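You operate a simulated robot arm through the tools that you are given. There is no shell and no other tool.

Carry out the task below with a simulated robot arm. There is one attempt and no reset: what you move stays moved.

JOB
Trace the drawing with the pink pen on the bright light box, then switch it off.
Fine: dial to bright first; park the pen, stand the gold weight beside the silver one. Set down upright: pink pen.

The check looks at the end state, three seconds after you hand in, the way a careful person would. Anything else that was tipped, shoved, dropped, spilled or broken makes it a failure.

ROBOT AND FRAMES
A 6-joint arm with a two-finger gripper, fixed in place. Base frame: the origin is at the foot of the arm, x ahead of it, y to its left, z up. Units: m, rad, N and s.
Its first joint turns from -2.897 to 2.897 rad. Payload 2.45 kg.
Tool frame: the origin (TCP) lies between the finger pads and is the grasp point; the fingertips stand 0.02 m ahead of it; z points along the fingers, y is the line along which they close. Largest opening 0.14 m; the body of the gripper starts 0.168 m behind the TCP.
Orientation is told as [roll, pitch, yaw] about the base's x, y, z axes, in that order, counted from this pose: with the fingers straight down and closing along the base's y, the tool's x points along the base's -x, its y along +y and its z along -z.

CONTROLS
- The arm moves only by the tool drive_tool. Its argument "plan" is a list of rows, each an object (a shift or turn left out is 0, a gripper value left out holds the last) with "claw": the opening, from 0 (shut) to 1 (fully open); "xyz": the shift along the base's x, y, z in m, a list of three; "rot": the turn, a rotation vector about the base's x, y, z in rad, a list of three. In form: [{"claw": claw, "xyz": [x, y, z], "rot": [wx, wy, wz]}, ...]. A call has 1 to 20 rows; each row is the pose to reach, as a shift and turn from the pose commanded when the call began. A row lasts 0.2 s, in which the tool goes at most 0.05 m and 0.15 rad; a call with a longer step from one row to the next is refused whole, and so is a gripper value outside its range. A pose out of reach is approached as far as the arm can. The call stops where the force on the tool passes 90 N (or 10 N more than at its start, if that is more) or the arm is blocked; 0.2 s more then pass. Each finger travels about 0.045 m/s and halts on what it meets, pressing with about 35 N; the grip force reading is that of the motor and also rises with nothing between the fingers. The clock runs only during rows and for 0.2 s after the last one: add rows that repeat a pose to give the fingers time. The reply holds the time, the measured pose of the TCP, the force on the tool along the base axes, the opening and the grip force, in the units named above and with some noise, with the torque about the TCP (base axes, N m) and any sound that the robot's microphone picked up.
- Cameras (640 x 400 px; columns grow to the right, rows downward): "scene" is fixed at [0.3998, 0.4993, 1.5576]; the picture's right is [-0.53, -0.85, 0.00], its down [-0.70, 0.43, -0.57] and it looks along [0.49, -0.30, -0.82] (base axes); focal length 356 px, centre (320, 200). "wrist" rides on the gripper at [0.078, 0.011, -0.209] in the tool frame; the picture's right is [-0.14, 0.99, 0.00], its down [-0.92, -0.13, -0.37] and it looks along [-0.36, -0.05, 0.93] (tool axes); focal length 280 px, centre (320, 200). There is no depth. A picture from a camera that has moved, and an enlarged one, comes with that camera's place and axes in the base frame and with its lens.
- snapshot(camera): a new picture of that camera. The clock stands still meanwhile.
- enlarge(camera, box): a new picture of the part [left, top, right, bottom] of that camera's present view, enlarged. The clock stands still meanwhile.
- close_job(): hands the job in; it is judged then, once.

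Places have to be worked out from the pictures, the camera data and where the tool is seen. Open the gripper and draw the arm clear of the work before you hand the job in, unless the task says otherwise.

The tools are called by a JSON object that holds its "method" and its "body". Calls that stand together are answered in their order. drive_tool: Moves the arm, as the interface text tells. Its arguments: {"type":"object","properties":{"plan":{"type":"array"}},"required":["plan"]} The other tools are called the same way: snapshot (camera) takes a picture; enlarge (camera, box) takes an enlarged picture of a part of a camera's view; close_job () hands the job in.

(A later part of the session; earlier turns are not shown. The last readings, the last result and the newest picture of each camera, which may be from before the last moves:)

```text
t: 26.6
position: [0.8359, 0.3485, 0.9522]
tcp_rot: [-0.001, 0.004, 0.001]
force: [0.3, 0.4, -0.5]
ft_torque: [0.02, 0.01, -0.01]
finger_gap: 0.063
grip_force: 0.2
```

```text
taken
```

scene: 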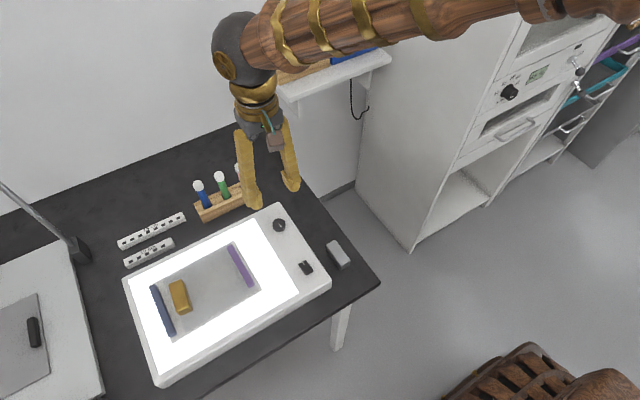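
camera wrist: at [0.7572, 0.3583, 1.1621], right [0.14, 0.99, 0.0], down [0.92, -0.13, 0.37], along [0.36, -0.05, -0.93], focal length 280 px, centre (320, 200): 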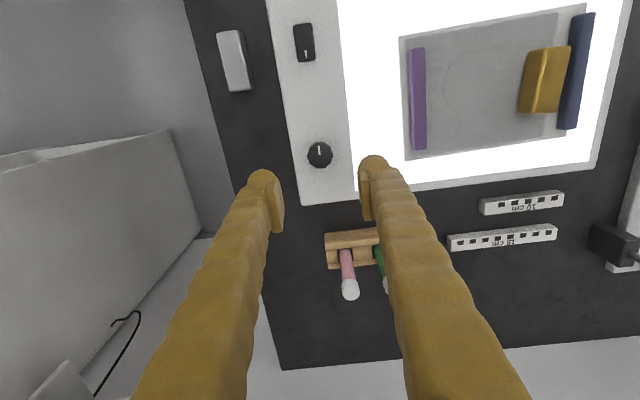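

The dial's mark has moved round to the bright end. Now I'll take the camera over the drawing, with the fingers wide open, to measure the line.

{"method": "drive_tool", "body": {"plan": [{"claw": 1, "xyz": [0, 0.04, 0]}, {"claw": 1, "xyz": [-0.005, 0.08, 0]}, {"claw": 1, "xyz": [-0.01, 0.12, 0]}, {"claw": 1, "xyz": [-0.016, 0.165, 0]}, {"claw": 1, "xyz": [-0.016, 0.165, 0]}, {"claw": 1, "xyz": [-0.016, 0.165, 0]}]}}

{"method": "snapshot", "body": {"camera": "wrist"}}

{"method": "enlarge", "body": {"camera": "wrist", "box": [224, 40, 416, 160]}}

```text
t: 28.0
position: [0.8186, 0.5133, 0.9533]
tcp_rot: [-0.001, 0.004, 0.0]
force: [0.2, -0.9, -0.4]
ft_torque: [-0.03, 0.01, 0.03]
finger_gap: 0.1402
grip_force: 0.0
```

```text
taken
camera wrist: at [0.7412, 0.5238, 1.1626], right [0.14, 0.99, 0.0], down [0.92, -0.13, 0.37], along [0.36, -0.05, -0.93], focal length 280 px, centre (320, 200)
```

wrist: 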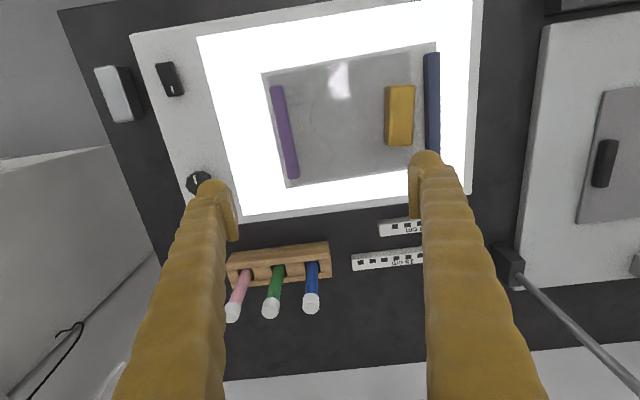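

```text
3.33 times, centred on (320, 100) of wrist
camera zoom: at [0.7412, 0.5238, 1.1626], right [0.14, 0.99, 0.0], down [0.92, -0.13, 0.37], along [0.36, -0.05, -0.93], focal length 935 px, centre (320, 533)
```

zoom: 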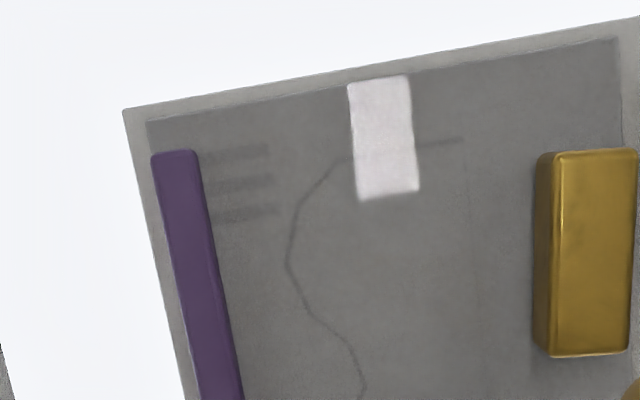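

The bright patch is a lamp reflection on the film. I'll zoom in on the line in two parts.

{"method": "enlarge", "body": {"camera": "wrist", "box": [288, 65, 384, 125]}}

{"method": "enlarge", "body": {"camera": "wrist", "box": [288, 120, 384, 180]}}

{"method": "enlarge", "body": {"camera": "wrist", "box": [260, 50, 452, 170]}}

```text
6.67 times, centred on (336, 95) of wrist
camera zoom: at [0.7412, 0.5238, 1.1626], right [0.14, 0.99, 0.0], down [0.92, -0.13, 0.37], along [0.36, -0.05, -0.93], focal length 1869 px, centre (213, 900)
```

zoom: 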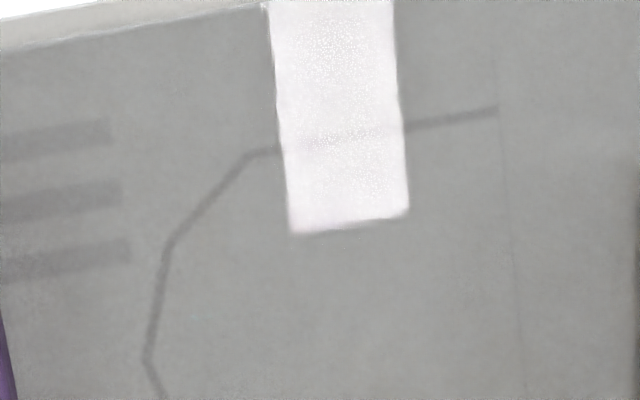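

```text
6.67 times, centred on (336, 150) of wrist
camera zoom: at [0.7412, 0.5238, 1.1626], right [0.14, 0.99, 0.0], down [0.92, -0.13, 0.37], along [0.36, -0.05, -0.93], focal length 1869 px, centre (213, 533)
```

zoom: 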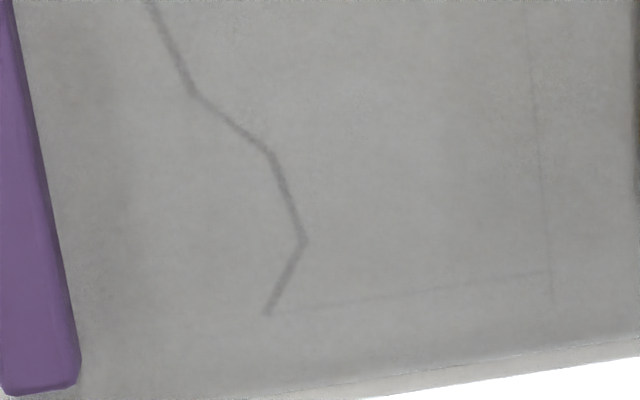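

```text
3.33 times, centred on (356, 110) of wrist
camera zoom: at [0.7412, 0.5238, 1.1626], right [0.14, 0.99, 0.0], down [0.92, -0.13, 0.37], along [0.36, -0.05, -0.93], focal length 935 px, centre (200, 500)
```

zoom: 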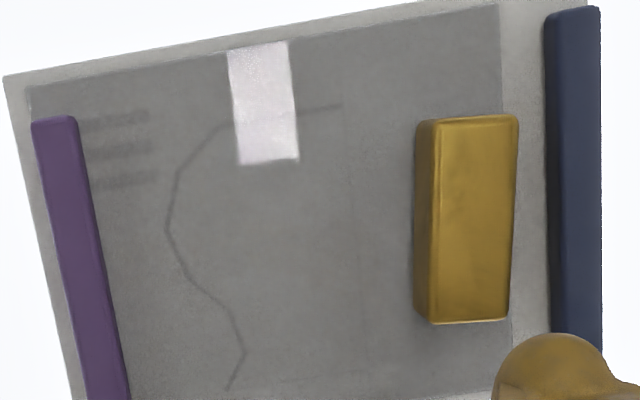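

Besides the bold polyline there are much thinner faint lines. I'll look closer at those.

{"method": "enlarge", "body": {"camera": "wrist", "box": [350, 70, 382, 90]}}

{"method": "enlarge", "body": {"camera": "wrist", "box": [352, 150, 384, 170]}}

{"method": "enlarge", "body": {"camera": "wrist", "box": [320, 150, 352, 170]}}

{"method": "enlarge", "body": {"camera": "wrist", "box": [262, 70, 326, 110]}}

```text
16.00 times, centred on (366, 80) of wrist
camera zoom: at [0.7412, 0.5238, 1.1626], right [0.14, 0.99, 0.0], down [0.92, -0.13, 0.37], along [0.36, -0.05, -0.93], focal length 4486 px, centre (-416, 2120)
```

zoom: 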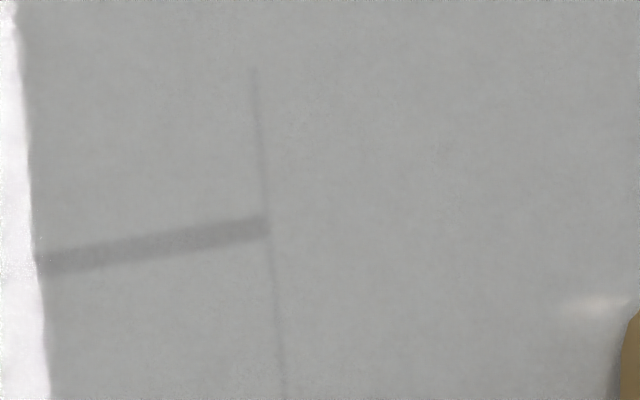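

```text
16.00 times, centred on (368, 160) of wrist
camera zoom: at [0.7412, 0.5238, 1.1626], right [0.14, 0.99, 0.0], down [0.92, -0.13, 0.37], along [0.36, -0.05, -0.93], focal length 4486 px, centre (-448, 840)
```

zoom: 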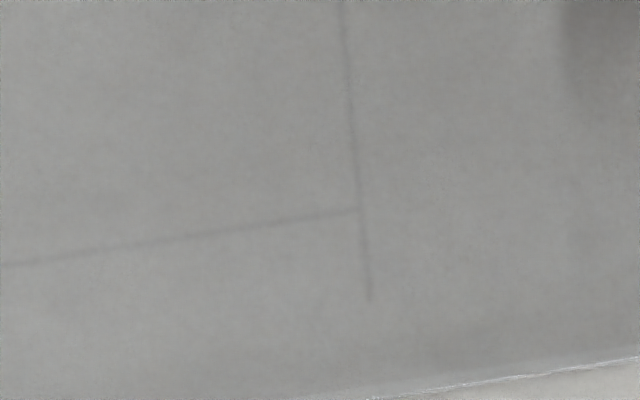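

```text
16.00 times, centred on (336, 160) of wrist
camera zoom: at [0.7412, 0.5238, 1.1626], right [0.14, 0.99, 0.0], down [0.92, -0.13, 0.37], along [0.36, -0.05, -0.93], focal length 4486 px, centre (64, 840)
```

zoom: 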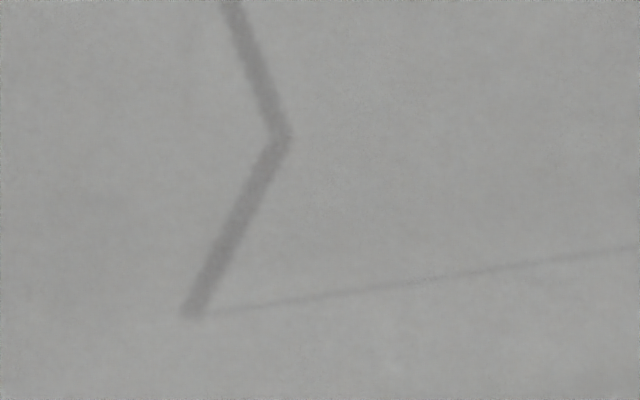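

```text
10.00 times, centred on (294, 90) of wrist
camera zoom: at [0.7412, 0.5238, 1.1626], right [0.14, 0.99, 0.0], down [0.92, -0.13, 0.37], along [0.36, -0.05, -0.93], focal length 2804 px, centre (580, 1300)
```

zoom: 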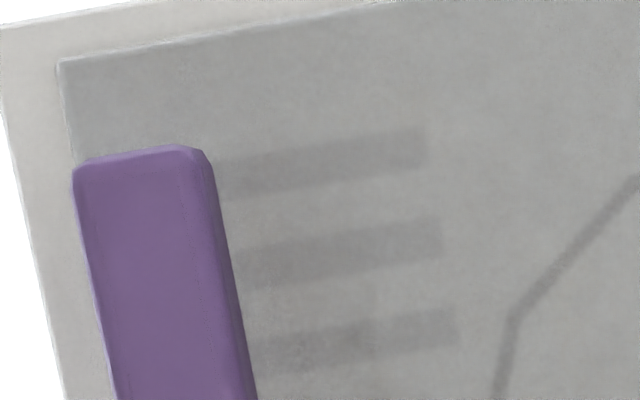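

The bold line is a pot profile; the hairlines are its centre axis and rim guides, and the three bars are caption text. I've worked out the eight vertices of the profile, so next I'll move to the pink pen at about (1.007, 0.363), with the tool tilted outward for reach.

{"method": "drive_tool", "body": {"plan": [{"claw": 0.32, "xyz": [0.01, -0.03, 0.0], "rot": [0, -0.1, 0]}, {"claw": 0.32, "xyz": [0.02, -0.06, 0.0], "rot": [0, -0.2, 0]}, {"claw": 0.32, "xyz": [0.03, -0.09, 0.0], "rot": [0, -0.3, 0]}, {"claw": 0.32, "xyz": [0.045, -0.12, 0.0], "rot": [0, -0.4, 0]}, {"claw": 0.32, "xyz": [0.06, -0.15, 0.0], "rot": [0, -0.5, 0]}, {"claw": 0.32, "xyz": [0.08, -0.15, 0.0], "rot": [0, -0.6, 0]}, {"claw": 0.32, "xyz": [0.09, -0.15, 0.0], "rot": [0, -0.7, 0]}, {"claw": 0.32, "xyz": [0.09, -0.15, -0.02], "rot": [0, -0.7, 0]}, {"claw": 0.32, "xyz": [0.09, -0.15, -0.02], "rot": [0, -0.7, 0]}]}}

{"method": "snapshot", "body": {"camera": "wrist"}}

{"method": "snapshot", "body": {"camera": "scene"}}

```text
t: 30.0
position: [0.9079, 0.3634, 0.9337]
tcp_rot: [0.0, -0.698, 0.0]
force: [-0.4, 0.8, 0.6]
ft_torque: [0.0, -0.01, -0.02]
finger_gap: 0.0447
grip_force: 0.0
```

```text
taken
camera wrist: at [0.7146, 0.373, 1.0432], right [0.11, 0.99, 0.09], down [0.47, -0.13, 0.87], along [0.88, -0.05, -0.48], focal length 280 px, centre (320, 200)
```

wrist: 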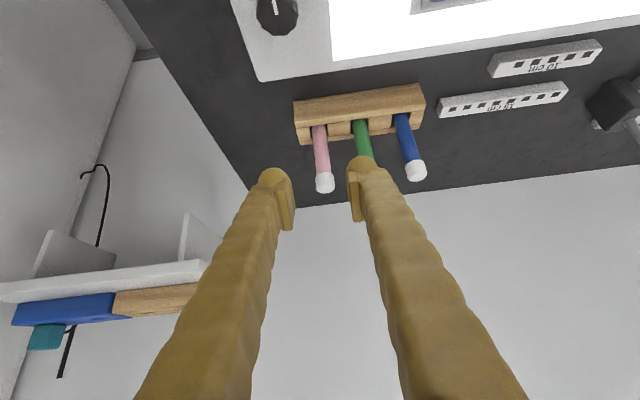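

```text
taken
```

scene: 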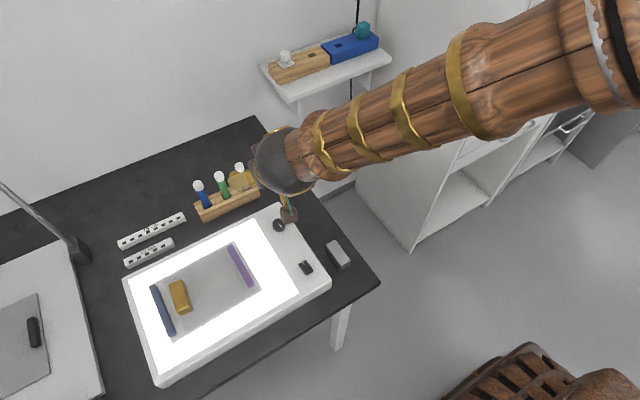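

Pink pen confirmed at y≈0.364, cap top z≈0.862. I'll descend just in front of it and look before advancing.

{"method": "drive_tool", "body": {"plan": [{"xyz": [0.027, 0.0006, -0.03]}, {"xyz": [0.027, 0.0006, -0.07]}, {"xyz": [0.027, 0.0006, -0.105]}, {"xyz": [0.027, 0.0006, -0.122]}, {"xyz": [0.027, 0.0006, -0.122]}]}}

{"method": "snapshot", "body": {"camera": "wrist"}}

{"method": "enlarge", "body": {"camera": "scene", "box": [180, 140, 340, 240]}}

```text
t: 31.2
position: [0.9361, 0.3609, 0.8111]
tcp_rot: [0.003, -0.699, 0.001]
force: [0.5, 0.4, -0.5]
ft_torque: [-0.02, 0.0, 0.0]
finger_gap: 0.0448
grip_force: 0.1
```

```text
taken
camera wrist: at [0.7418, 0.3723, 0.9217], right [0.11, 0.99, 0.09], down [0.47, -0.13, 0.87], along [0.88, -0.05, -0.48], focal length 280 px, centre (320, 200)
```

wrist: 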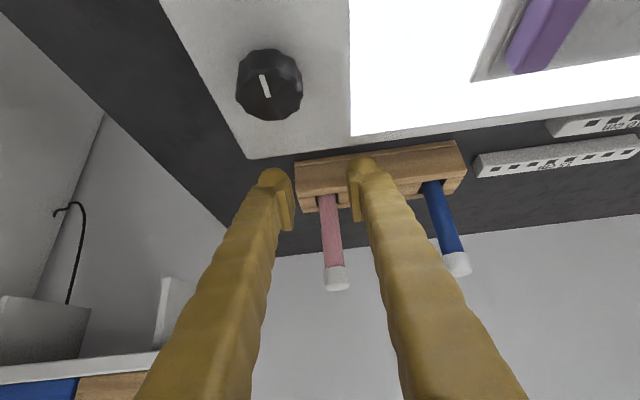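

```text
4.00 times, centred on (260, 190) of scene
camera zoom: at [0.3998, 0.4993, 1.5576], right [-0.53, -0.85, 0.0], down [-0.7, 0.43, -0.57], along [0.49, -0.3, -0.82], focal length 1424 px, centre (560, 240)
```

zoom: 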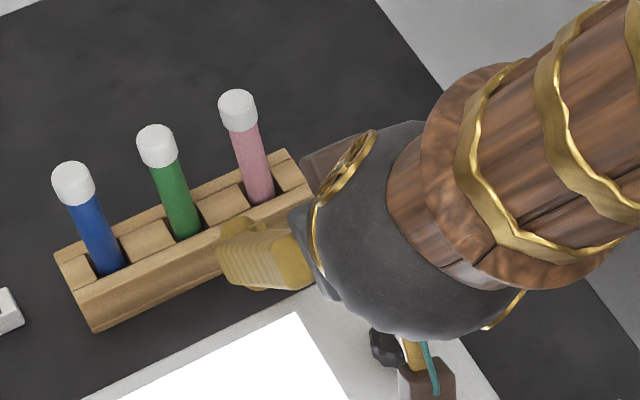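

The pen lies between the fingers if I shift 2–3 mm toward +y. I'll advance slowly along +x.

{"method": "drive_tool", "body": {"plan": [{"xyz": [0.02, 0.0025, 0.0]}, {"xyz": [0.04, 0.0025, 0.0]}, {"xyz": [0.055, 0.0025, 0.0]}, {"xyz": [0.065, 0.0025, 0.0]}, {"xyz": [0.07, 0.0025, 0.0]}, {"xyz": [0.07, 0.0025, 0.0]}]}}

{"method": "snapshot", "body": {"camera": "wrist"}}

{"method": "enlarge", "body": {"camera": "scene", "box": [180, 140, 340, 240]}}

```text
t: 32.6
position: [1.0058, 0.3661, 0.8109]
tcp_rot: [0.0, -0.697, 0.001]
force: [0.3, 0.4, -0.2]
ft_torque: [0.02, -0.01, 0.0]
finger_gap: 0.0448
grip_force: 0.1
```

```text
taken
camera wrist: at [0.8118, 0.3761, 0.9214], right [0.1, 0.99, 0.09], down [0.47, -0.13, 0.87], along [0.88, -0.05, -0.48], focal length 280 px, centre (320, 200)
```

wrist: 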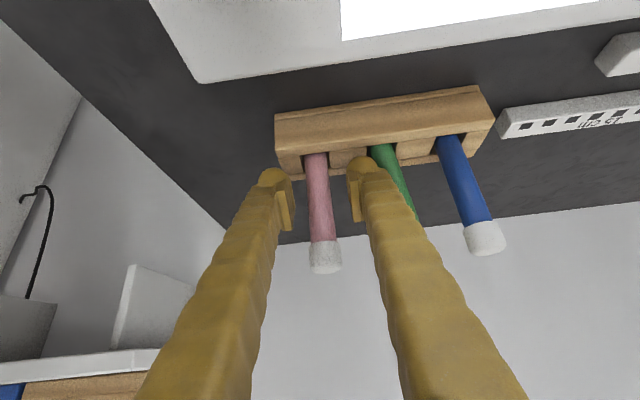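

```text
4.00 times, centred on (260, 190) of scene
camera zoom: at [0.3998, 0.4993, 1.5576], right [-0.53, -0.85, 0.0], down [-0.7, 0.43, -0.57], along [0.49, -0.3, -0.82], focal length 1424 px, centre (560, 240)
```

zoom: 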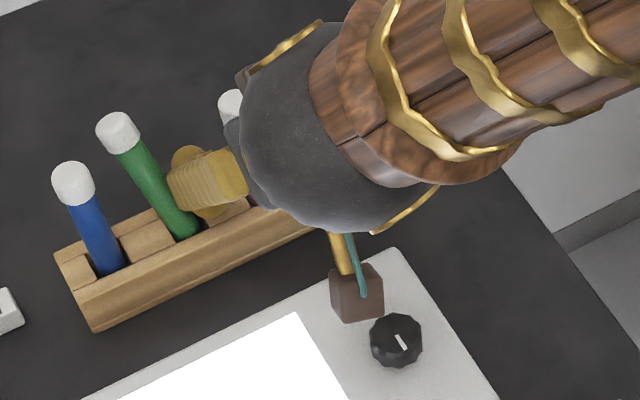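

The +y finger's outer side is nudging the green pen, which is leaning in its slot. Closing on the pink pen draws that finger back, so I'll close now and check both pens.

{"method": "drive_tool", "body": {"plan": [{"claw": 0.2}, {"claw": 0.1}, {"claw": 0.05}, {"claw": 0.05}, {"claw": 0.05}]}}

{"method": "snapshot", "body": {"camera": "wrist"}}

{"method": "enlarge", "body": {"camera": "scene", "box": [180, 140, 340, 240]}}

```text
t: 33.8
position: [1.0051, 0.3655, 0.8122]
tcp_rot: [0.002, -0.696, -0.001]
force: [0.4, 0.2, 0.0]
ft_torque: [-0.01, 0.0, -0.01]
finger_gap: 0.0158
grip_force: 35.0
```

```text
taken
camera wrist: at [0.8117, 0.3762, 0.9214], right [0.11, 0.99, 0.09], down [0.47, -0.13, 0.87], along [0.88, -0.05, -0.48], focal length 280 px, centre (320, 200)
```

wrist: 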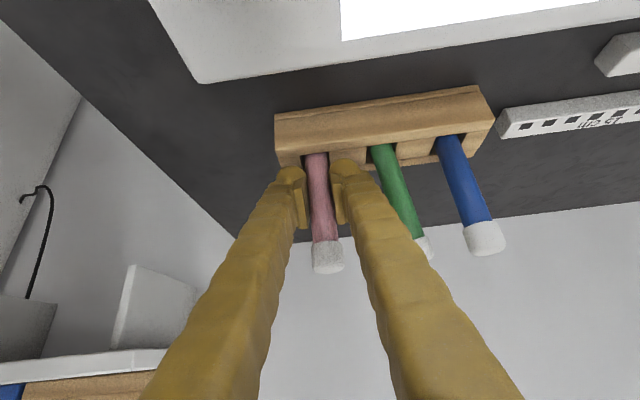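

```text
4.00 times, centred on (260, 190) of scene
camera zoom: at [0.3998, 0.4993, 1.5576], right [-0.53, -0.85, 0.0], down [-0.7, 0.43, -0.57], along [0.49, -0.3, -0.82], focal length 1424 px, centre (560, 240)
```

zoom: 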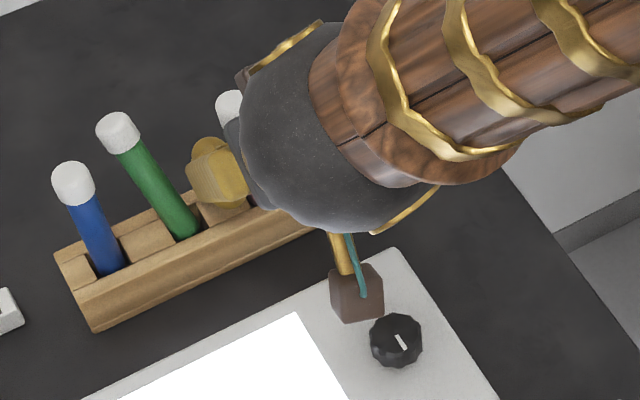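

I've got the pink pen (gap 15.8 mm). The green one is still leaning in its slack slot, so I'll right it later. Lifting straight up.

{"method": "drive_tool", "body": {"plan": [{"xyz": [0, 0, 0.01]}, {"xyz": [0, 0, 0.025]}, {"xyz": [0, 0, 0.045]}, {"xyz": [0, 0, 0.07]}, {"xyz": [0, 0, 0.09]}, {"xyz": [0, 0, 0.09]}]}}

{"method": "snapshot", "body": {"camera": "wrist"}}

{"method": "enlarge", "body": {"camera": "scene", "box": [180, 120, 340, 220]}}

```text
t: 35.2
position: [1.0064, 0.3663, 0.9005]
tcp_rot: [0.001, -0.697, 0.0]
force: [0.4, -0.4, 1.0]
ft_torque: [0.0, 0.01, 0.0]
finger_gap: 0.0156
grip_force: 35.4
```

```text
taken
camera wrist: at [0.812, 0.3759, 1.0116], right [0.11, 0.99, 0.09], down [0.47, -0.13, 0.87], along [0.88, -0.05, -0.48], focal length 280 px, centre (320, 200)
```

wrist: 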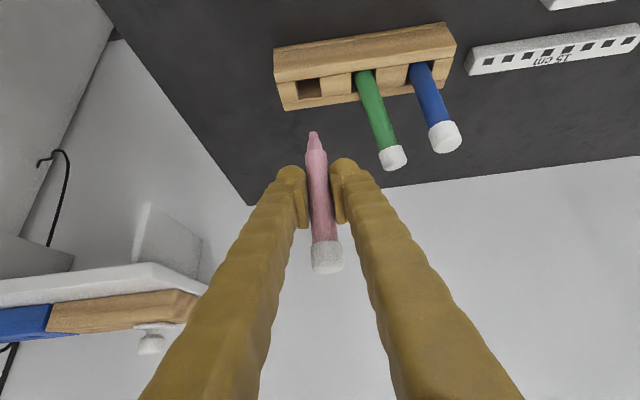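

```text
4.00 times, centred on (260, 170) of scene
camera zoom: at [0.3998, 0.4993, 1.5576], right [-0.53, -0.85, 0.0], down [-0.7, 0.43, -0.57], along [0.49, -0.3, -0.82], focal length 1424 px, centre (560, 320)
```

zoom: 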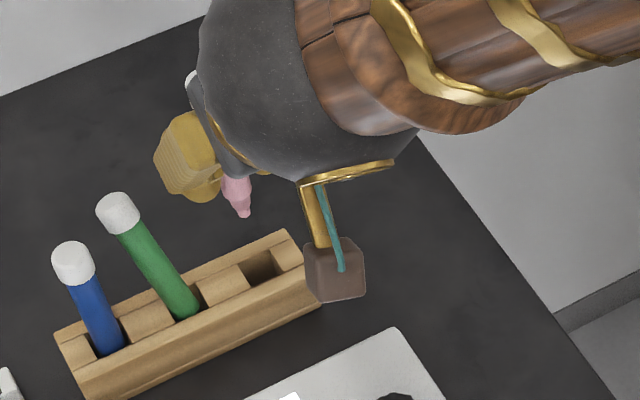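

The nib is at the bottom, about 65 mm below the TCP. I'll back away from the rack and carry the pen to hover above the profile's lower end.

{"method": "drive_tool", "body": {"plan": [{"xyz": [-0.04, 0, 0.02]}, {"xyz": [-0.08, 0, 0.03]}, {"xyz": [-0.1, 0.04, 0.03]}, {"xyz": [-0.12, 0.08, 0.03]}, {"xyz": [-0.145, 0.12, 0.03]}, {"xyz": [-0.168, 0.155, 0.03]}, {"xyz": [-0.168, 0.155, 0.0]}, {"xyz": [-0.168, 0.155, -0.022]}, {"xyz": [-0.168, 0.155, -0.022]}]}}

{"method": "snapshot", "body": {"camera": "wrist"}}

{"method": "enlarge", "body": {"camera": "wrist", "box": [240, 80, 400, 180]}}

{"method": "snapshot", "body": {"camera": "scene"}}

```text
t: 37.2
position: [0.8372, 0.5207, 0.879]
tcp_rot: [-0.001, -0.698, -0.001]
force: [-0.4, 0.1, -0.7]
ft_torque: [-0.03, -0.02, -0.02]
finger_gap: 0.0156
grip_force: 34.8
```

```text
taken
camera wrist: at [0.6425, 0.5314, 0.9892], right [0.1, 0.99, 0.09], down [0.47, -0.13, 0.87], along [0.88, -0.05, -0.48], focal length 280 px, centre (320, 200)
```

wrist: 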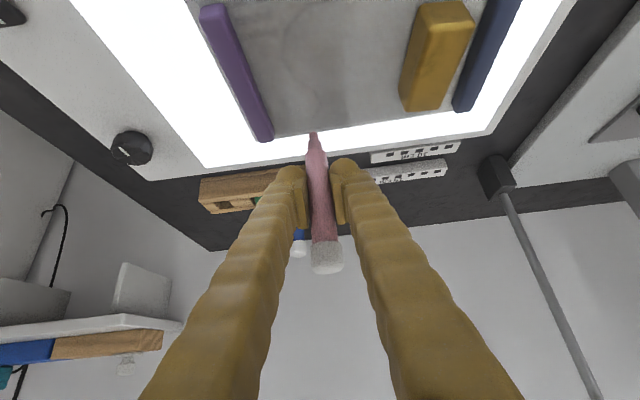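

```text
4.00 times, centred on (320, 130) of wrist
camera zoom: at [0.6425, 0.5314, 0.9892], right [0.1, 0.99, 0.09], down [0.47, -0.13, 0.87], along [0.88, -0.05, -0.48], focal length 1122 px, centre (320, 480)
```

zoom: 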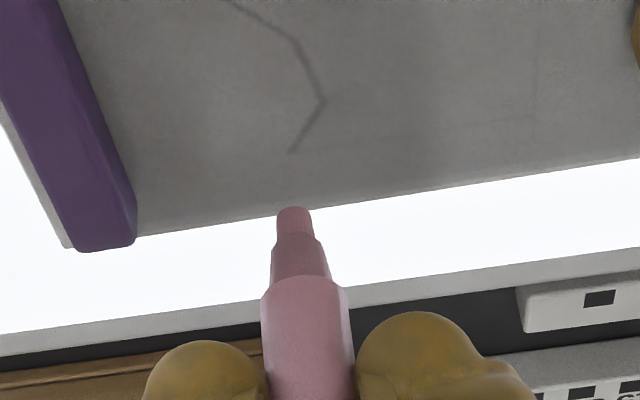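

```text
taken
```

scene: 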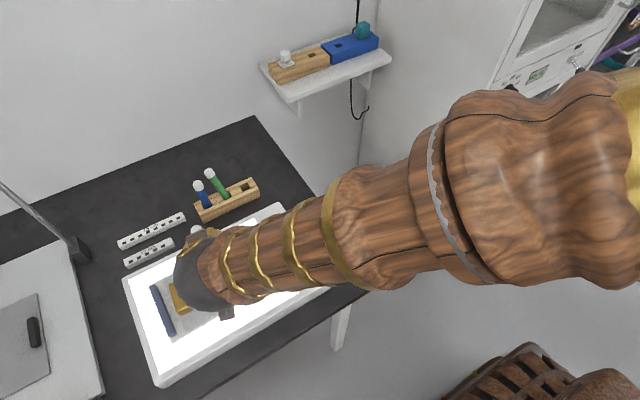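

The view shows both the nib and the line's end. I'll lower to a few millimetres above the paper and compare the nib with the line directly.

{"method": "drive_tool", "body": {"plan": [{"xyz": [0.002, 0.0005, -0.006]}, {"xyz": [0.002, 0.0005, -0.012]}, {"xyz": [0.002, 0.0005, -0.015]}, {"xyz": [0.002, 0.0005, -0.015]}]}}

{"method": "enlarge", "body": {"camera": "wrist", "box": [272, 90, 368, 150]}}

```text
t: 38.2
position: [0.8391, 0.5211, 0.8647]
tcp_rot: [0.0, -0.696, 0.001]
force: [-0.3, -0.2, -0.4]
ft_torque: [0.03, 0.0, 0.01]
finger_gap: 0.0157
grip_force: 35.1
```

```text
6.67 times, centred on (320, 120) of wrist
camera zoom: at [0.6451, 0.532, 0.974], right [0.11, 0.99, 0.09], down [0.47, -0.13, 0.87], along [0.88, -0.05, -0.48], focal length 1869 px, centre (320, 733)
```

zoom: 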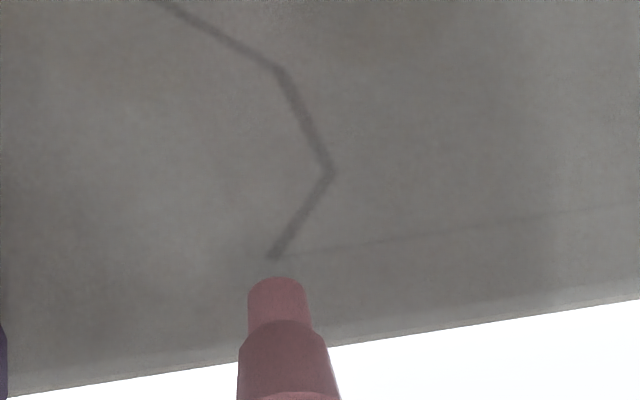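

The nib and line end line up to about 1 mm once it's down roughly 5 mm. I'll descend in small steps and watch the force.

{"method": "drive_tool", "body": {"plan": [{"xyz": [0, -0.0007, -0.002]}, {"xyz": [0, -0.0007, -0.004]}, {"xyz": [0, -0.0007, -0.004]}]}}

{"method": "enlarge", "body": {"camera": "wrist", "box": [288, 110, 352, 150]}}

```text
t: 39.0
position: [0.8388, 0.5203, 0.8603]
tcp_rot: [0.002, -0.697, 0.001]
force: [0.0, 0.1, -0.8]
ft_torque: [0.01, 0.0, 0.01]
finger_gap: 0.0157
grip_force: 35.0
```

```text
10.00 times, centred on (320, 130) of wrist
camera zoom: at [0.6455, 0.5309, 0.9701], right [0.1, 0.99, 0.09], down [0.47, -0.13, 0.87], along [0.88, -0.05, -0.48], focal length 2804 px, centre (320, 900)
```

zoom: 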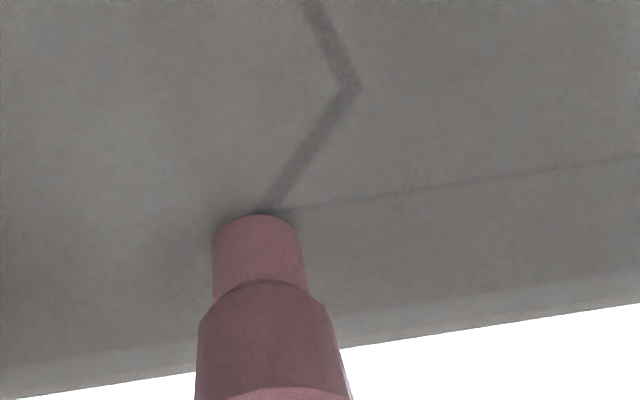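

Only about 1 mm left. I'll make the last small correction and step down to contact.

{"method": "drive_tool", "body": {"plan": [{"xyz": [0, 0.0006, -0.001]}, {"xyz": [0, 0.0006, -0.001]}]}}

{"method": "drive_tool", "body": {"plan": [{"xyz": [0, 0, -0.0006]}, {"xyz": [0, 0, -0.0006]}]}}

{"method": "enlarge", "body": {"camera": "wrist", "box": [288, 110, 352, 150]}}

```text
t: 39.6
position: [0.8392, 0.52, 0.8594]
tcp_rot: [0.0, -0.698, -0.001]
force: [0.4, -0.1, -0.3]
ft_torque: [0.03, 0.0, 0.01]
finger_gap: 0.0156
grip_force: 35.5
```

```text
t: 40.2
position: [0.8396, 0.5194, 0.8588]
tcp_rot: [0.002, -0.698, 0.001]
force: [-0.1, 0.3, 4.3]
ft_torque: [0.03, 0.0, 0.06]
finger_gap: 0.0158
grip_force: 35.3
```

```text
10.00 times, centred on (320, 130) of wrist
camera zoom: at [0.6455, 0.5314, 0.9688], right [0.1, 0.99, 0.09], down [0.47, -0.13, 0.87], along [0.88, -0.05, -0.48], focal length 2804 px, centre (320, 900)
```

zoom: 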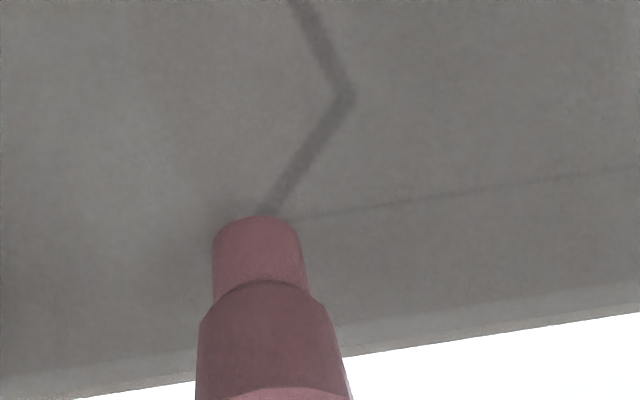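

Contact at about 4 N with the nib on the line's end. I'll draw the first short segment and check that ink is left where it should be.

{"method": "drive_tool", "body": {"plan": [{"xyz": [-0.0034, 0.0024, 0]}, {"xyz": [-0.0068, 0.0047, 0]}, {"xyz": [-0.0102, 0.007, 0]}, {"xyz": [-0.0135, 0.0092, 0]}, {"xyz": [-0.0135, 0.0092, 0]}]}}

{"method": "enlarge", "body": {"camera": "wrist", "box": [272, 90, 368, 150]}}

```text
t: 41.4
position: [0.8254, 0.5298, 0.8586]
tcp_rot: [0.002, -0.699, 0.001]
force: [1.1, -0.6, 8.0]
ft_torque: [0.0, -0.03, -0.02]
finger_gap: 0.0156
grip_force: 35.2
```

```text
6.67 times, centred on (320, 120) of wrist
camera zoom: at [0.6318, 0.5406, 0.9686], right [0.11, 0.99, 0.09], down [0.47, -0.13, 0.87], along [0.88, -0.05, -0.48], focal length 1869 px, centre (320, 733)
```

zoom: 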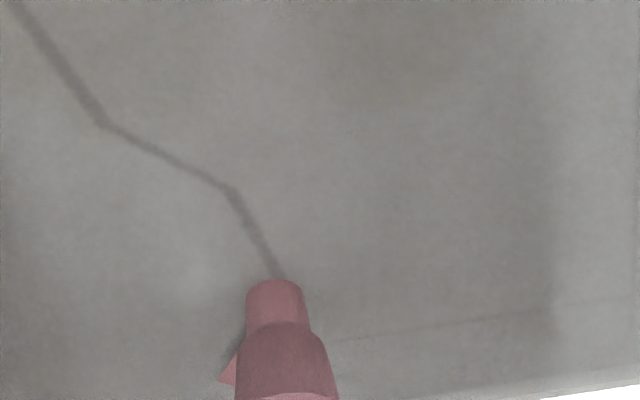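

Ink is flowing. The nib looks about 1 mm to the −y side of the line, so I'll correct that, ease the pressure and go on to the next vertex.

{"method": "drive_tool", "body": {"plan": [{"xyz": [-0.0005, 0.001, 0.0004]}, {"xyz": [-0.005, -0.0002, 0.0004]}, {"xyz": [-0.0097, -0.0012, 0.0004]}, {"xyz": [-0.0143, -0.0023, 0.0004]}, {"xyz": [-0.0188, -0.0034, 0.0004]}, {"xyz": [-0.0188, -0.0034, 0.0004]}]}}

{"method": "enlarge", "body": {"camera": "wrist", "box": [272, 90, 368, 150]}}

{"method": "enlarge", "body": {"camera": "wrist", "box": [256, 100, 384, 180]}}

```text
t: 42.8
position: [0.8069, 0.5271, 0.8592]
tcp_rot: [0.001, -0.699, -0.001]
force: [0.4, -0.3, -0.8]
ft_torque: [-0.01, -0.02, -0.03]
finger_gap: 0.0155
grip_force: 35.1
```

```text
6.67 times, centred on (320, 120) of wrist
camera zoom: at [0.613, 0.5374, 0.9691], right [0.1, 0.99, 0.09], down [0.47, -0.13, 0.87], along [0.88, -0.05, -0.48], focal length 1869 px, centre (320, 733)
```

zoom: 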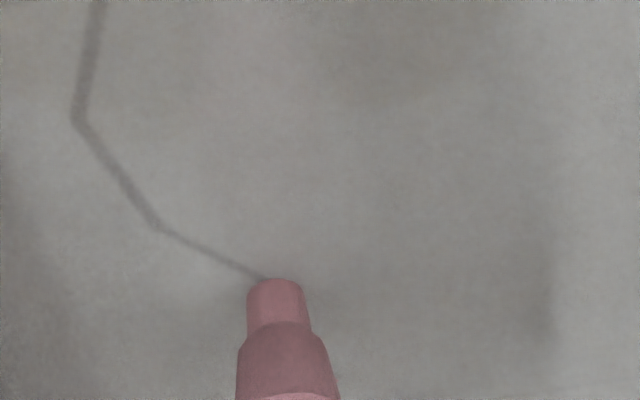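

```text
5.00 times, centred on (320, 140) of wrist
camera zoom: at [0.613, 0.5374, 0.9691], right [0.1, 0.99, 0.09], down [0.47, -0.13, 0.87], along [0.88, -0.05, -0.48], focal length 1402 px, centre (320, 500)
```

zoom: 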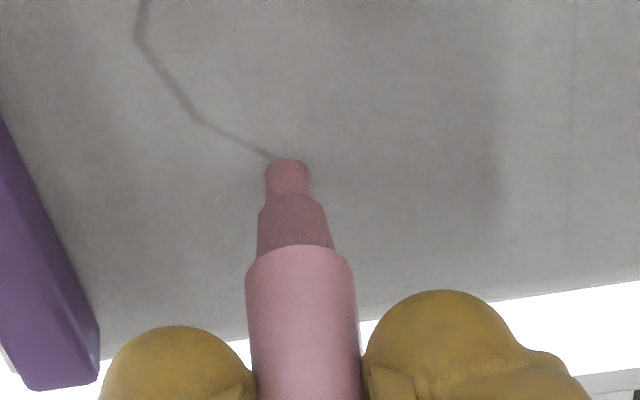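

The reading shows almost no contact now, so I may have lifted slightly. I'll raise the pen and move aside to see how the ink sits on the printed line before going on.

{"method": "drive_tool", "body": {"plan": [{"xyz": [0, 0, 0.02]}, {"xyz": [0.02, 0, 0.04]}, {"xyz": [0.06, 0, 0.05]}, {"xyz": [0.08, 0, 0.06]}, {"xyz": [0.08, 0, 0.06]}]}}

{"method": "snapshot", "body": {"camera": "wrist"}}

{"method": "enlarge", "body": {"camera": "wrist", "box": [272, 40, 368, 100]}}

```text
t: 44.0
position: [0.8858, 0.5264, 0.918]
tcp_rot: [0.002, -0.697, 0.0]
force: [-0.2, 0.5, -0.2]
ft_torque: [-0.02, -0.02, 0.0]
finger_gap: 0.0159
grip_force: 35.5
```

```text
taken
camera wrist: at [0.6934, 0.5375, 1.0286], right [0.1, 0.99, 0.09], down [0.47, -0.13, 0.87], along [0.88, -0.05, -0.48], focal length 280 px, centre (320, 200)
```

wrist: 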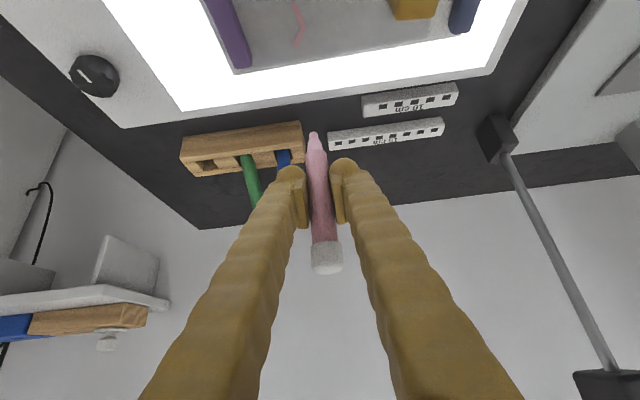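

```text
6.67 times, centred on (320, 70) of wrist
camera zoom: at [0.6934, 0.5375, 1.0286], right [0.1, 0.99, 0.09], down [0.47, -0.13, 0.87], along [0.88, -0.05, -0.48], focal length 1869 px, centre (320, 1067)
```

zoom: 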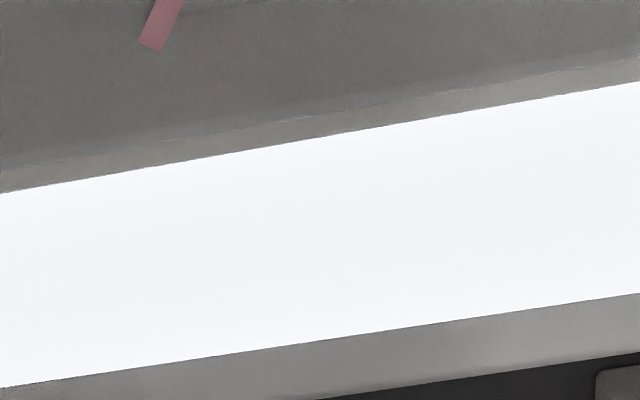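

{"method": "enlarge", "body": {"camera": "wrist", "box": [256, 0, 352, 60]}}

{"method": "enlarge", "body": {"camera": "scene", "box": [180, 240, 260, 290]}}

```text
6.67 times, centred on (304, 30) of wrist
camera zoom: at [0.6934, 0.5375, 1.0286], right [0.1, 0.99, 0.09], down [0.47, -0.13, 0.87], along [0.88, -0.05, -0.48], focal length 1869 px, centre (427, 1333)
```

zoom: 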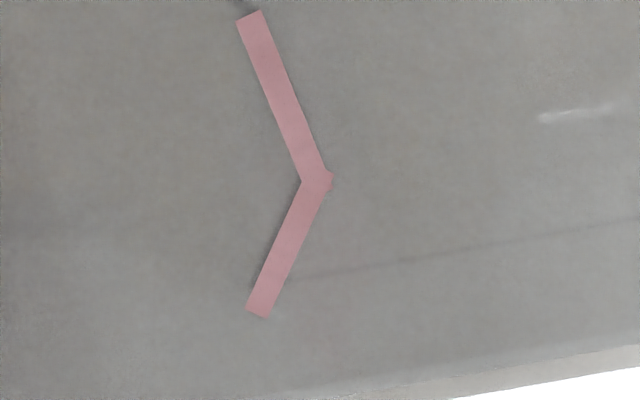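

```text
8.00 times, centred on (220, 265) of scene
camera zoom: at [0.3998, 0.4993, 1.5576], right [-0.53, -0.85, 0.0], down [-0.7, 0.43, -0.57], along [0.49, -0.3, -0.82], focal length 2848 px, centre (1120, -320)
```

zoom: 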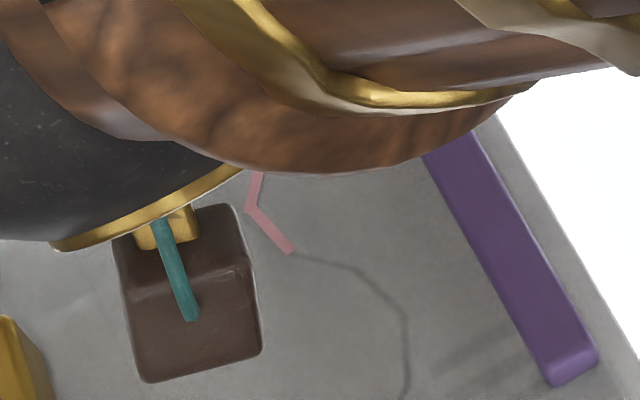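

The ink lies on the printed line within about 1 mm, with slightly too much +x. I'll go back to where I stopped and continue to the next two vertices.

{"method": "drive_tool", "body": {"plan": [{"xyz": [-0.03, 0, -0.01]}, {"xyz": [-0.07, 0, -0.025]}, {"xyz": [-0.08, 0, -0.05]}, {"xyz": [-0.08, 0, -0.0585]}, {"xyz": [-0.08, 0, -0.0602]}, {"xyz": [-0.08, 0, -0.0602]}, {"xyz": [-0.0835, -0.0034, -0.0602]}, {"xyz": [-0.087, -0.0068, -0.0602]}, {"xyz": [-0.0906, -0.0103, -0.0602]}, {"xyz": [-0.0942, -0.0137, -0.0602]}, {"xyz": [-0.0982, -0.0149, -0.0602]}, {"xyz": [-0.1022, -0.0161, -0.0602]}, {"xyz": [-0.1061, -0.0173, -0.0602]}, {"xyz": [-0.11, -0.0185, -0.0602]}, {"xyz": [-0.114, -0.0197, -0.0602]}, {"xyz": [-0.114, -0.0197, -0.0602]}]}}

{"method": "enlarge", "body": {"camera": "wrist", "box": [272, 90, 368, 150]}}

{"method": "enlarge", "body": {"camera": "wrist", "box": [224, 90, 416, 210]}}

```text
t: 47.4
position: [0.7728, 0.5072, 0.8588]
tcp_rot: [0.001, -0.701, -0.001]
force: [0.7, 0.3, 2.4]
ft_torque: [0.02, 0.0, 0.01]
finger_gap: 0.0157
grip_force: 35.1
```

```text
6.67 times, centred on (320, 120) of wrist
camera zoom: at [0.5792, 0.5176, 0.9688], right [0.11, 0.99, 0.09], down [0.47, -0.13, 0.87], along [0.88, -0.05, -0.48], focal length 1869 px, centre (320, 733)
```

zoom: 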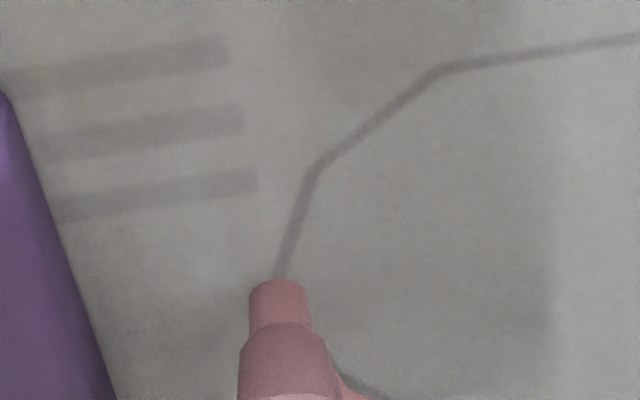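

```text
3.33 times, centred on (320, 150) of wrist
camera zoom: at [0.5792, 0.5176, 0.9688], right [0.11, 0.99, 0.09], down [0.47, -0.13, 0.87], along [0.88, -0.05, -0.48], focal length 935 px, centre (320, 367)
```

zoom: 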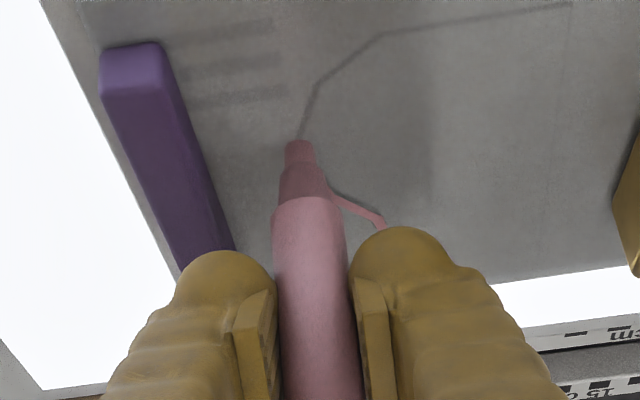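

Tracking well, 2.4 N. The printed line peeks out about 1 mm on the −x side, so I'll shift slightly and draw the next two segments.

{"method": "drive_tool", "body": {"plan": [{"xyz": [-0.0012, -0.0003, 0]}, {"xyz": [-0.0055, 0.001, 0]}, {"xyz": [-0.0095, 0.0026, 0]}, {"xyz": [-0.0133, 0.0041, 0]}, {"xyz": [-0.017, 0.0056, 0]}, {"xyz": [-0.0207, 0.0071, 0]}, {"xyz": [-0.0235, 0.0105, 0]}, {"xyz": [-0.0264, 0.0139, 0]}, {"xyz": [-0.0292, 0.0173, 0]}, {"xyz": [-0.0321, 0.0208, 0]}, {"xyz": [-0.0349, 0.0242, 0]}, {"xyz": [-0.0349, 0.0242, 0]}]}}

{"method": "enlarge", "body": {"camera": "wrist", "box": [256, 90, 384, 170]}}

```text
t: 50.0
position: [0.7387, 0.5309, 0.8596]
tcp_rot: [0.001, -0.695, 0.0]
force: [0.5, 0.8, 0.1]
ft_torque: [0.0, -0.02, -0.02]
finger_gap: 0.0155
grip_force: 34.8
```

```text
5.00 times, centred on (320, 130) of wrist
camera zoom: at [0.5449, 0.542, 0.9689], right [0.11, 0.99, 0.09], down [0.47, -0.13, 0.87], along [0.88, -0.05, -0.48], focal length 1402 px, centre (320, 550)
```

zoom: 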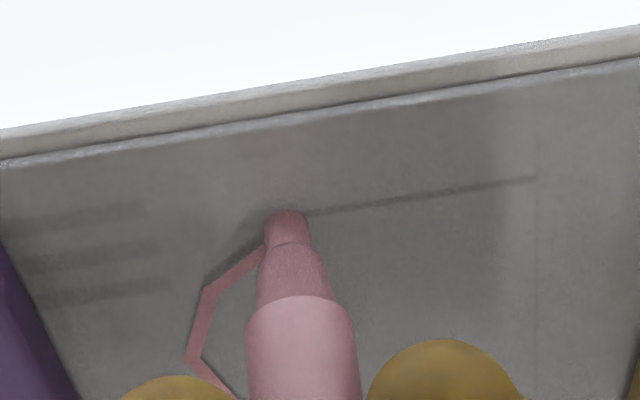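

Ink again sits on the line. One segment is left, to the axis end at about (0.738, 0.5765); the finger clears the gold weight's top by about 8 mm.

{"method": "drive_tool", "body": {"plan": [{"xyz": [-0.001, 0.0003, -0.0003]}, {"xyz": [-0.0012, 0.005, -0.0003]}, {"xyz": [-0.0013, 0.0095, -0.0003]}, {"xyz": [-0.0014, 0.014, -0.0003]}, {"xyz": [-0.0015, 0.0185, -0.0003]}, {"xyz": [-0.0016, 0.023, -0.0003]}, {"xyz": [-0.0018, 0.0275, -0.0003]}, {"xyz": [-0.0019, 0.032, -0.0003]}, {"xyz": [-0.002, 0.0365, -0.0003]}, {"xyz": [-0.0021, 0.041, -0.0003]}, {"xyz": [-0.0022, 0.0455, -0.0003]}, {"xyz": [-0.0022, 0.0455, -0.0003]}]}}

{"method": "enlarge", "body": {"camera": "wrist", "box": [224, 90, 416, 210]}}

```text
t: 52.6
position: [0.7369, 0.5774, 0.8593]
tcp_rot: [0.0, -0.699, 0.0]
force: [1.1, 0.3, 2.5]
ft_torque: [0.01, -0.05, -0.02]
finger_gap: 0.0157
grip_force: 34.9
```

```text
3.33 times, centred on (320, 150) of wrist
camera zoom: at [0.5427, 0.5878, 0.9686], right [0.1, 0.99, 0.09], down [0.47, -0.13, 0.87], along [0.88, -0.05, -0.48], focal length 935 px, centre (320, 367)
```

zoom: 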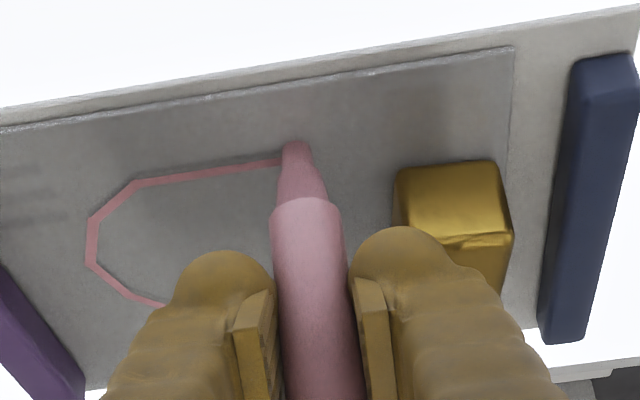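

The stroke is complete. I'll lift straight up and inspect the whole trace.

{"method": "drive_tool", "body": {"plan": [{"xyz": [0, 0, 0.02]}, {"xyz": [0, 0, 0.05]}, {"xyz": [0.03, -0.03, 0.07]}, {"xyz": [0.07, -0.05, 0.08]}, {"xyz": [0.11, -0.06, 0.09]}, {"xyz": [0.14, -0.06, 0.1]}, {"xyz": [0.14, -0.06, 0.1]}]}}

{"method": "snapshot", "body": {"camera": "wrist"}}

{"method": "enlarge", "body": {"camera": "wrist", "box": [240, 0, 400, 100]}}

```text
t: 54.2
position: [0.8764, 0.5163, 0.9586]
tcp_rot: [0.003, -0.697, 0.0]
force: [0.7, -0.3, -0.1]
ft_torque: [0.03, 0.03, 0.01]
finger_gap: 0.0156
grip_force: 34.6
```

```text
taken
camera wrist: at [0.6828, 0.5269, 1.0684], right [0.1, 0.99, 0.09], down [0.47, -0.13, 0.87], along [0.88, -0.05, -0.48], focal length 280 px, centre (320, 200)
```

wrist: 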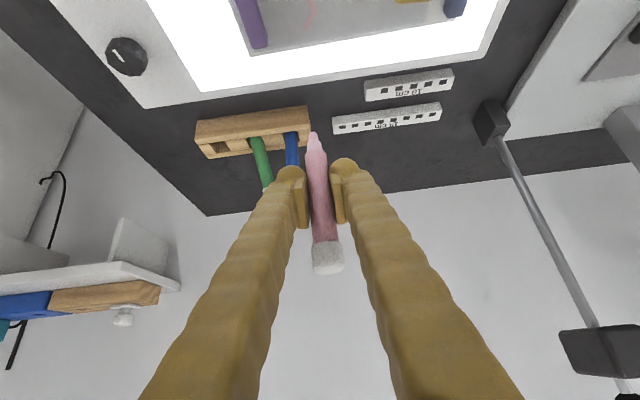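

```text
4.00 times, centred on (320, 50) of wrist
camera zoom: at [0.6828, 0.5269, 1.0684], right [0.1, 0.99, 0.09], down [0.47, -0.13, 0.87], along [0.88, -0.05, -0.48], focal length 1122 px, centre (320, 800)
```

zoom: 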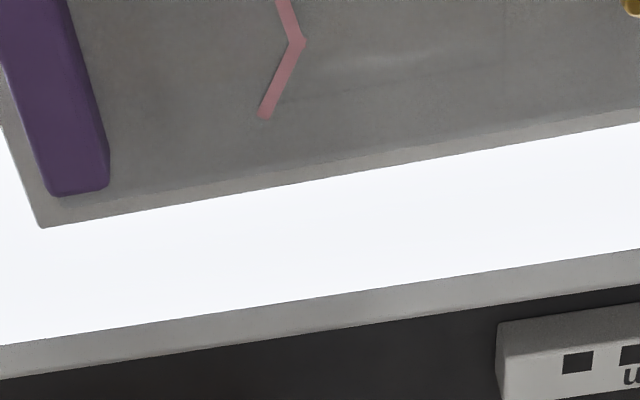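

I'll back off and rise so the whole trace is in view above the pen.

{"method": "drive_tool", "body": {"plan": [{"xyz": [-0.04, 0, 0.025]}, {"xyz": [-0.08, 0, 0.05]}, {"xyz": [-0.12, 0, 0.075]}, {"xyz": [-0.16, 0, 0.1]}, {"xyz": [-0.19, 0, 0.12]}, {"xyz": [-0.21, 0, 0.13]}, {"xyz": [-0.21, 0, 0.13]}]}}

{"method": "snapshot", "body": {"camera": "wrist"}}

{"method": "enlarge", "body": {"camera": "wrist", "box": [272, 40, 368, 100]}}

{"method": "enlarge", "body": {"camera": "scene", "box": [140, 235, 268, 315]}}

```text
t: 55.8
position: [0.665, 0.5164, 1.0897]
tcp_rot: [0.001, -0.696, 0.0]
force: [0.2, 0.5, -0.3]
ft_torque: [-0.01, 0.0, 0.02]
finger_gap: 0.0157
grip_force: 35.2
```

```text
taken
camera wrist: at [0.472, 0.5271, 1.1989], right [0.11, 0.99, 0.09], down [0.47, -0.13, 0.87], along [0.88, -0.05, -0.48], focal length 280 px, centre (320, 200)
```

wrist: 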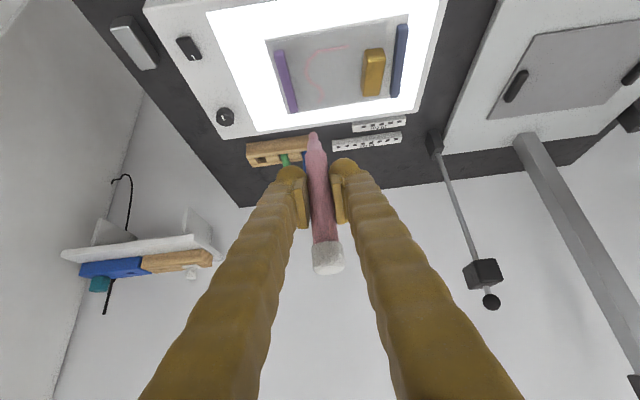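

```text
6.67 times, centred on (320, 70) of wrist
camera zoom: at [0.472, 0.5271, 1.1989], right [0.11, 0.99, 0.09], down [0.47, -0.13, 0.87], along [0.88, -0.05, -0.48], focal length 1869 px, centre (320, 1067)
```

zoom: 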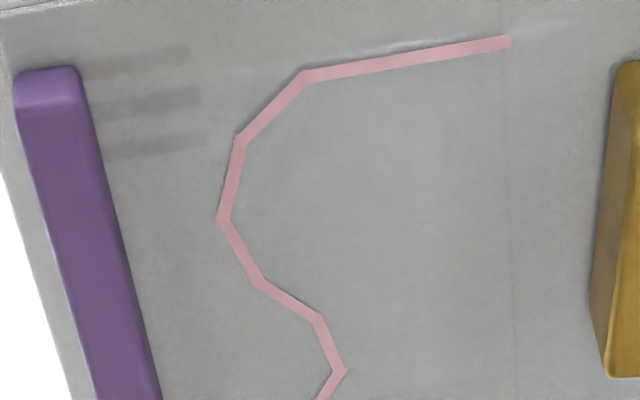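

```text
5.00 times, centred on (204, 275) of scene
camera zoom: at [0.3998, 0.4993, 1.5576], right [-0.53, -0.85, 0.0], down [-0.7, 0.43, -0.57], along [0.49, -0.3, -0.82], focal length 1780 px, centre (900, -175)
```

zoom: 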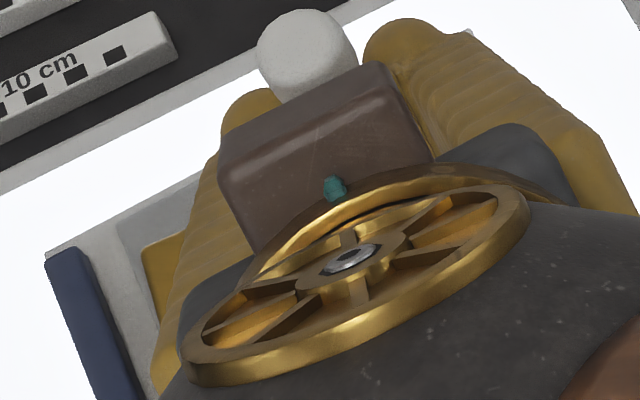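

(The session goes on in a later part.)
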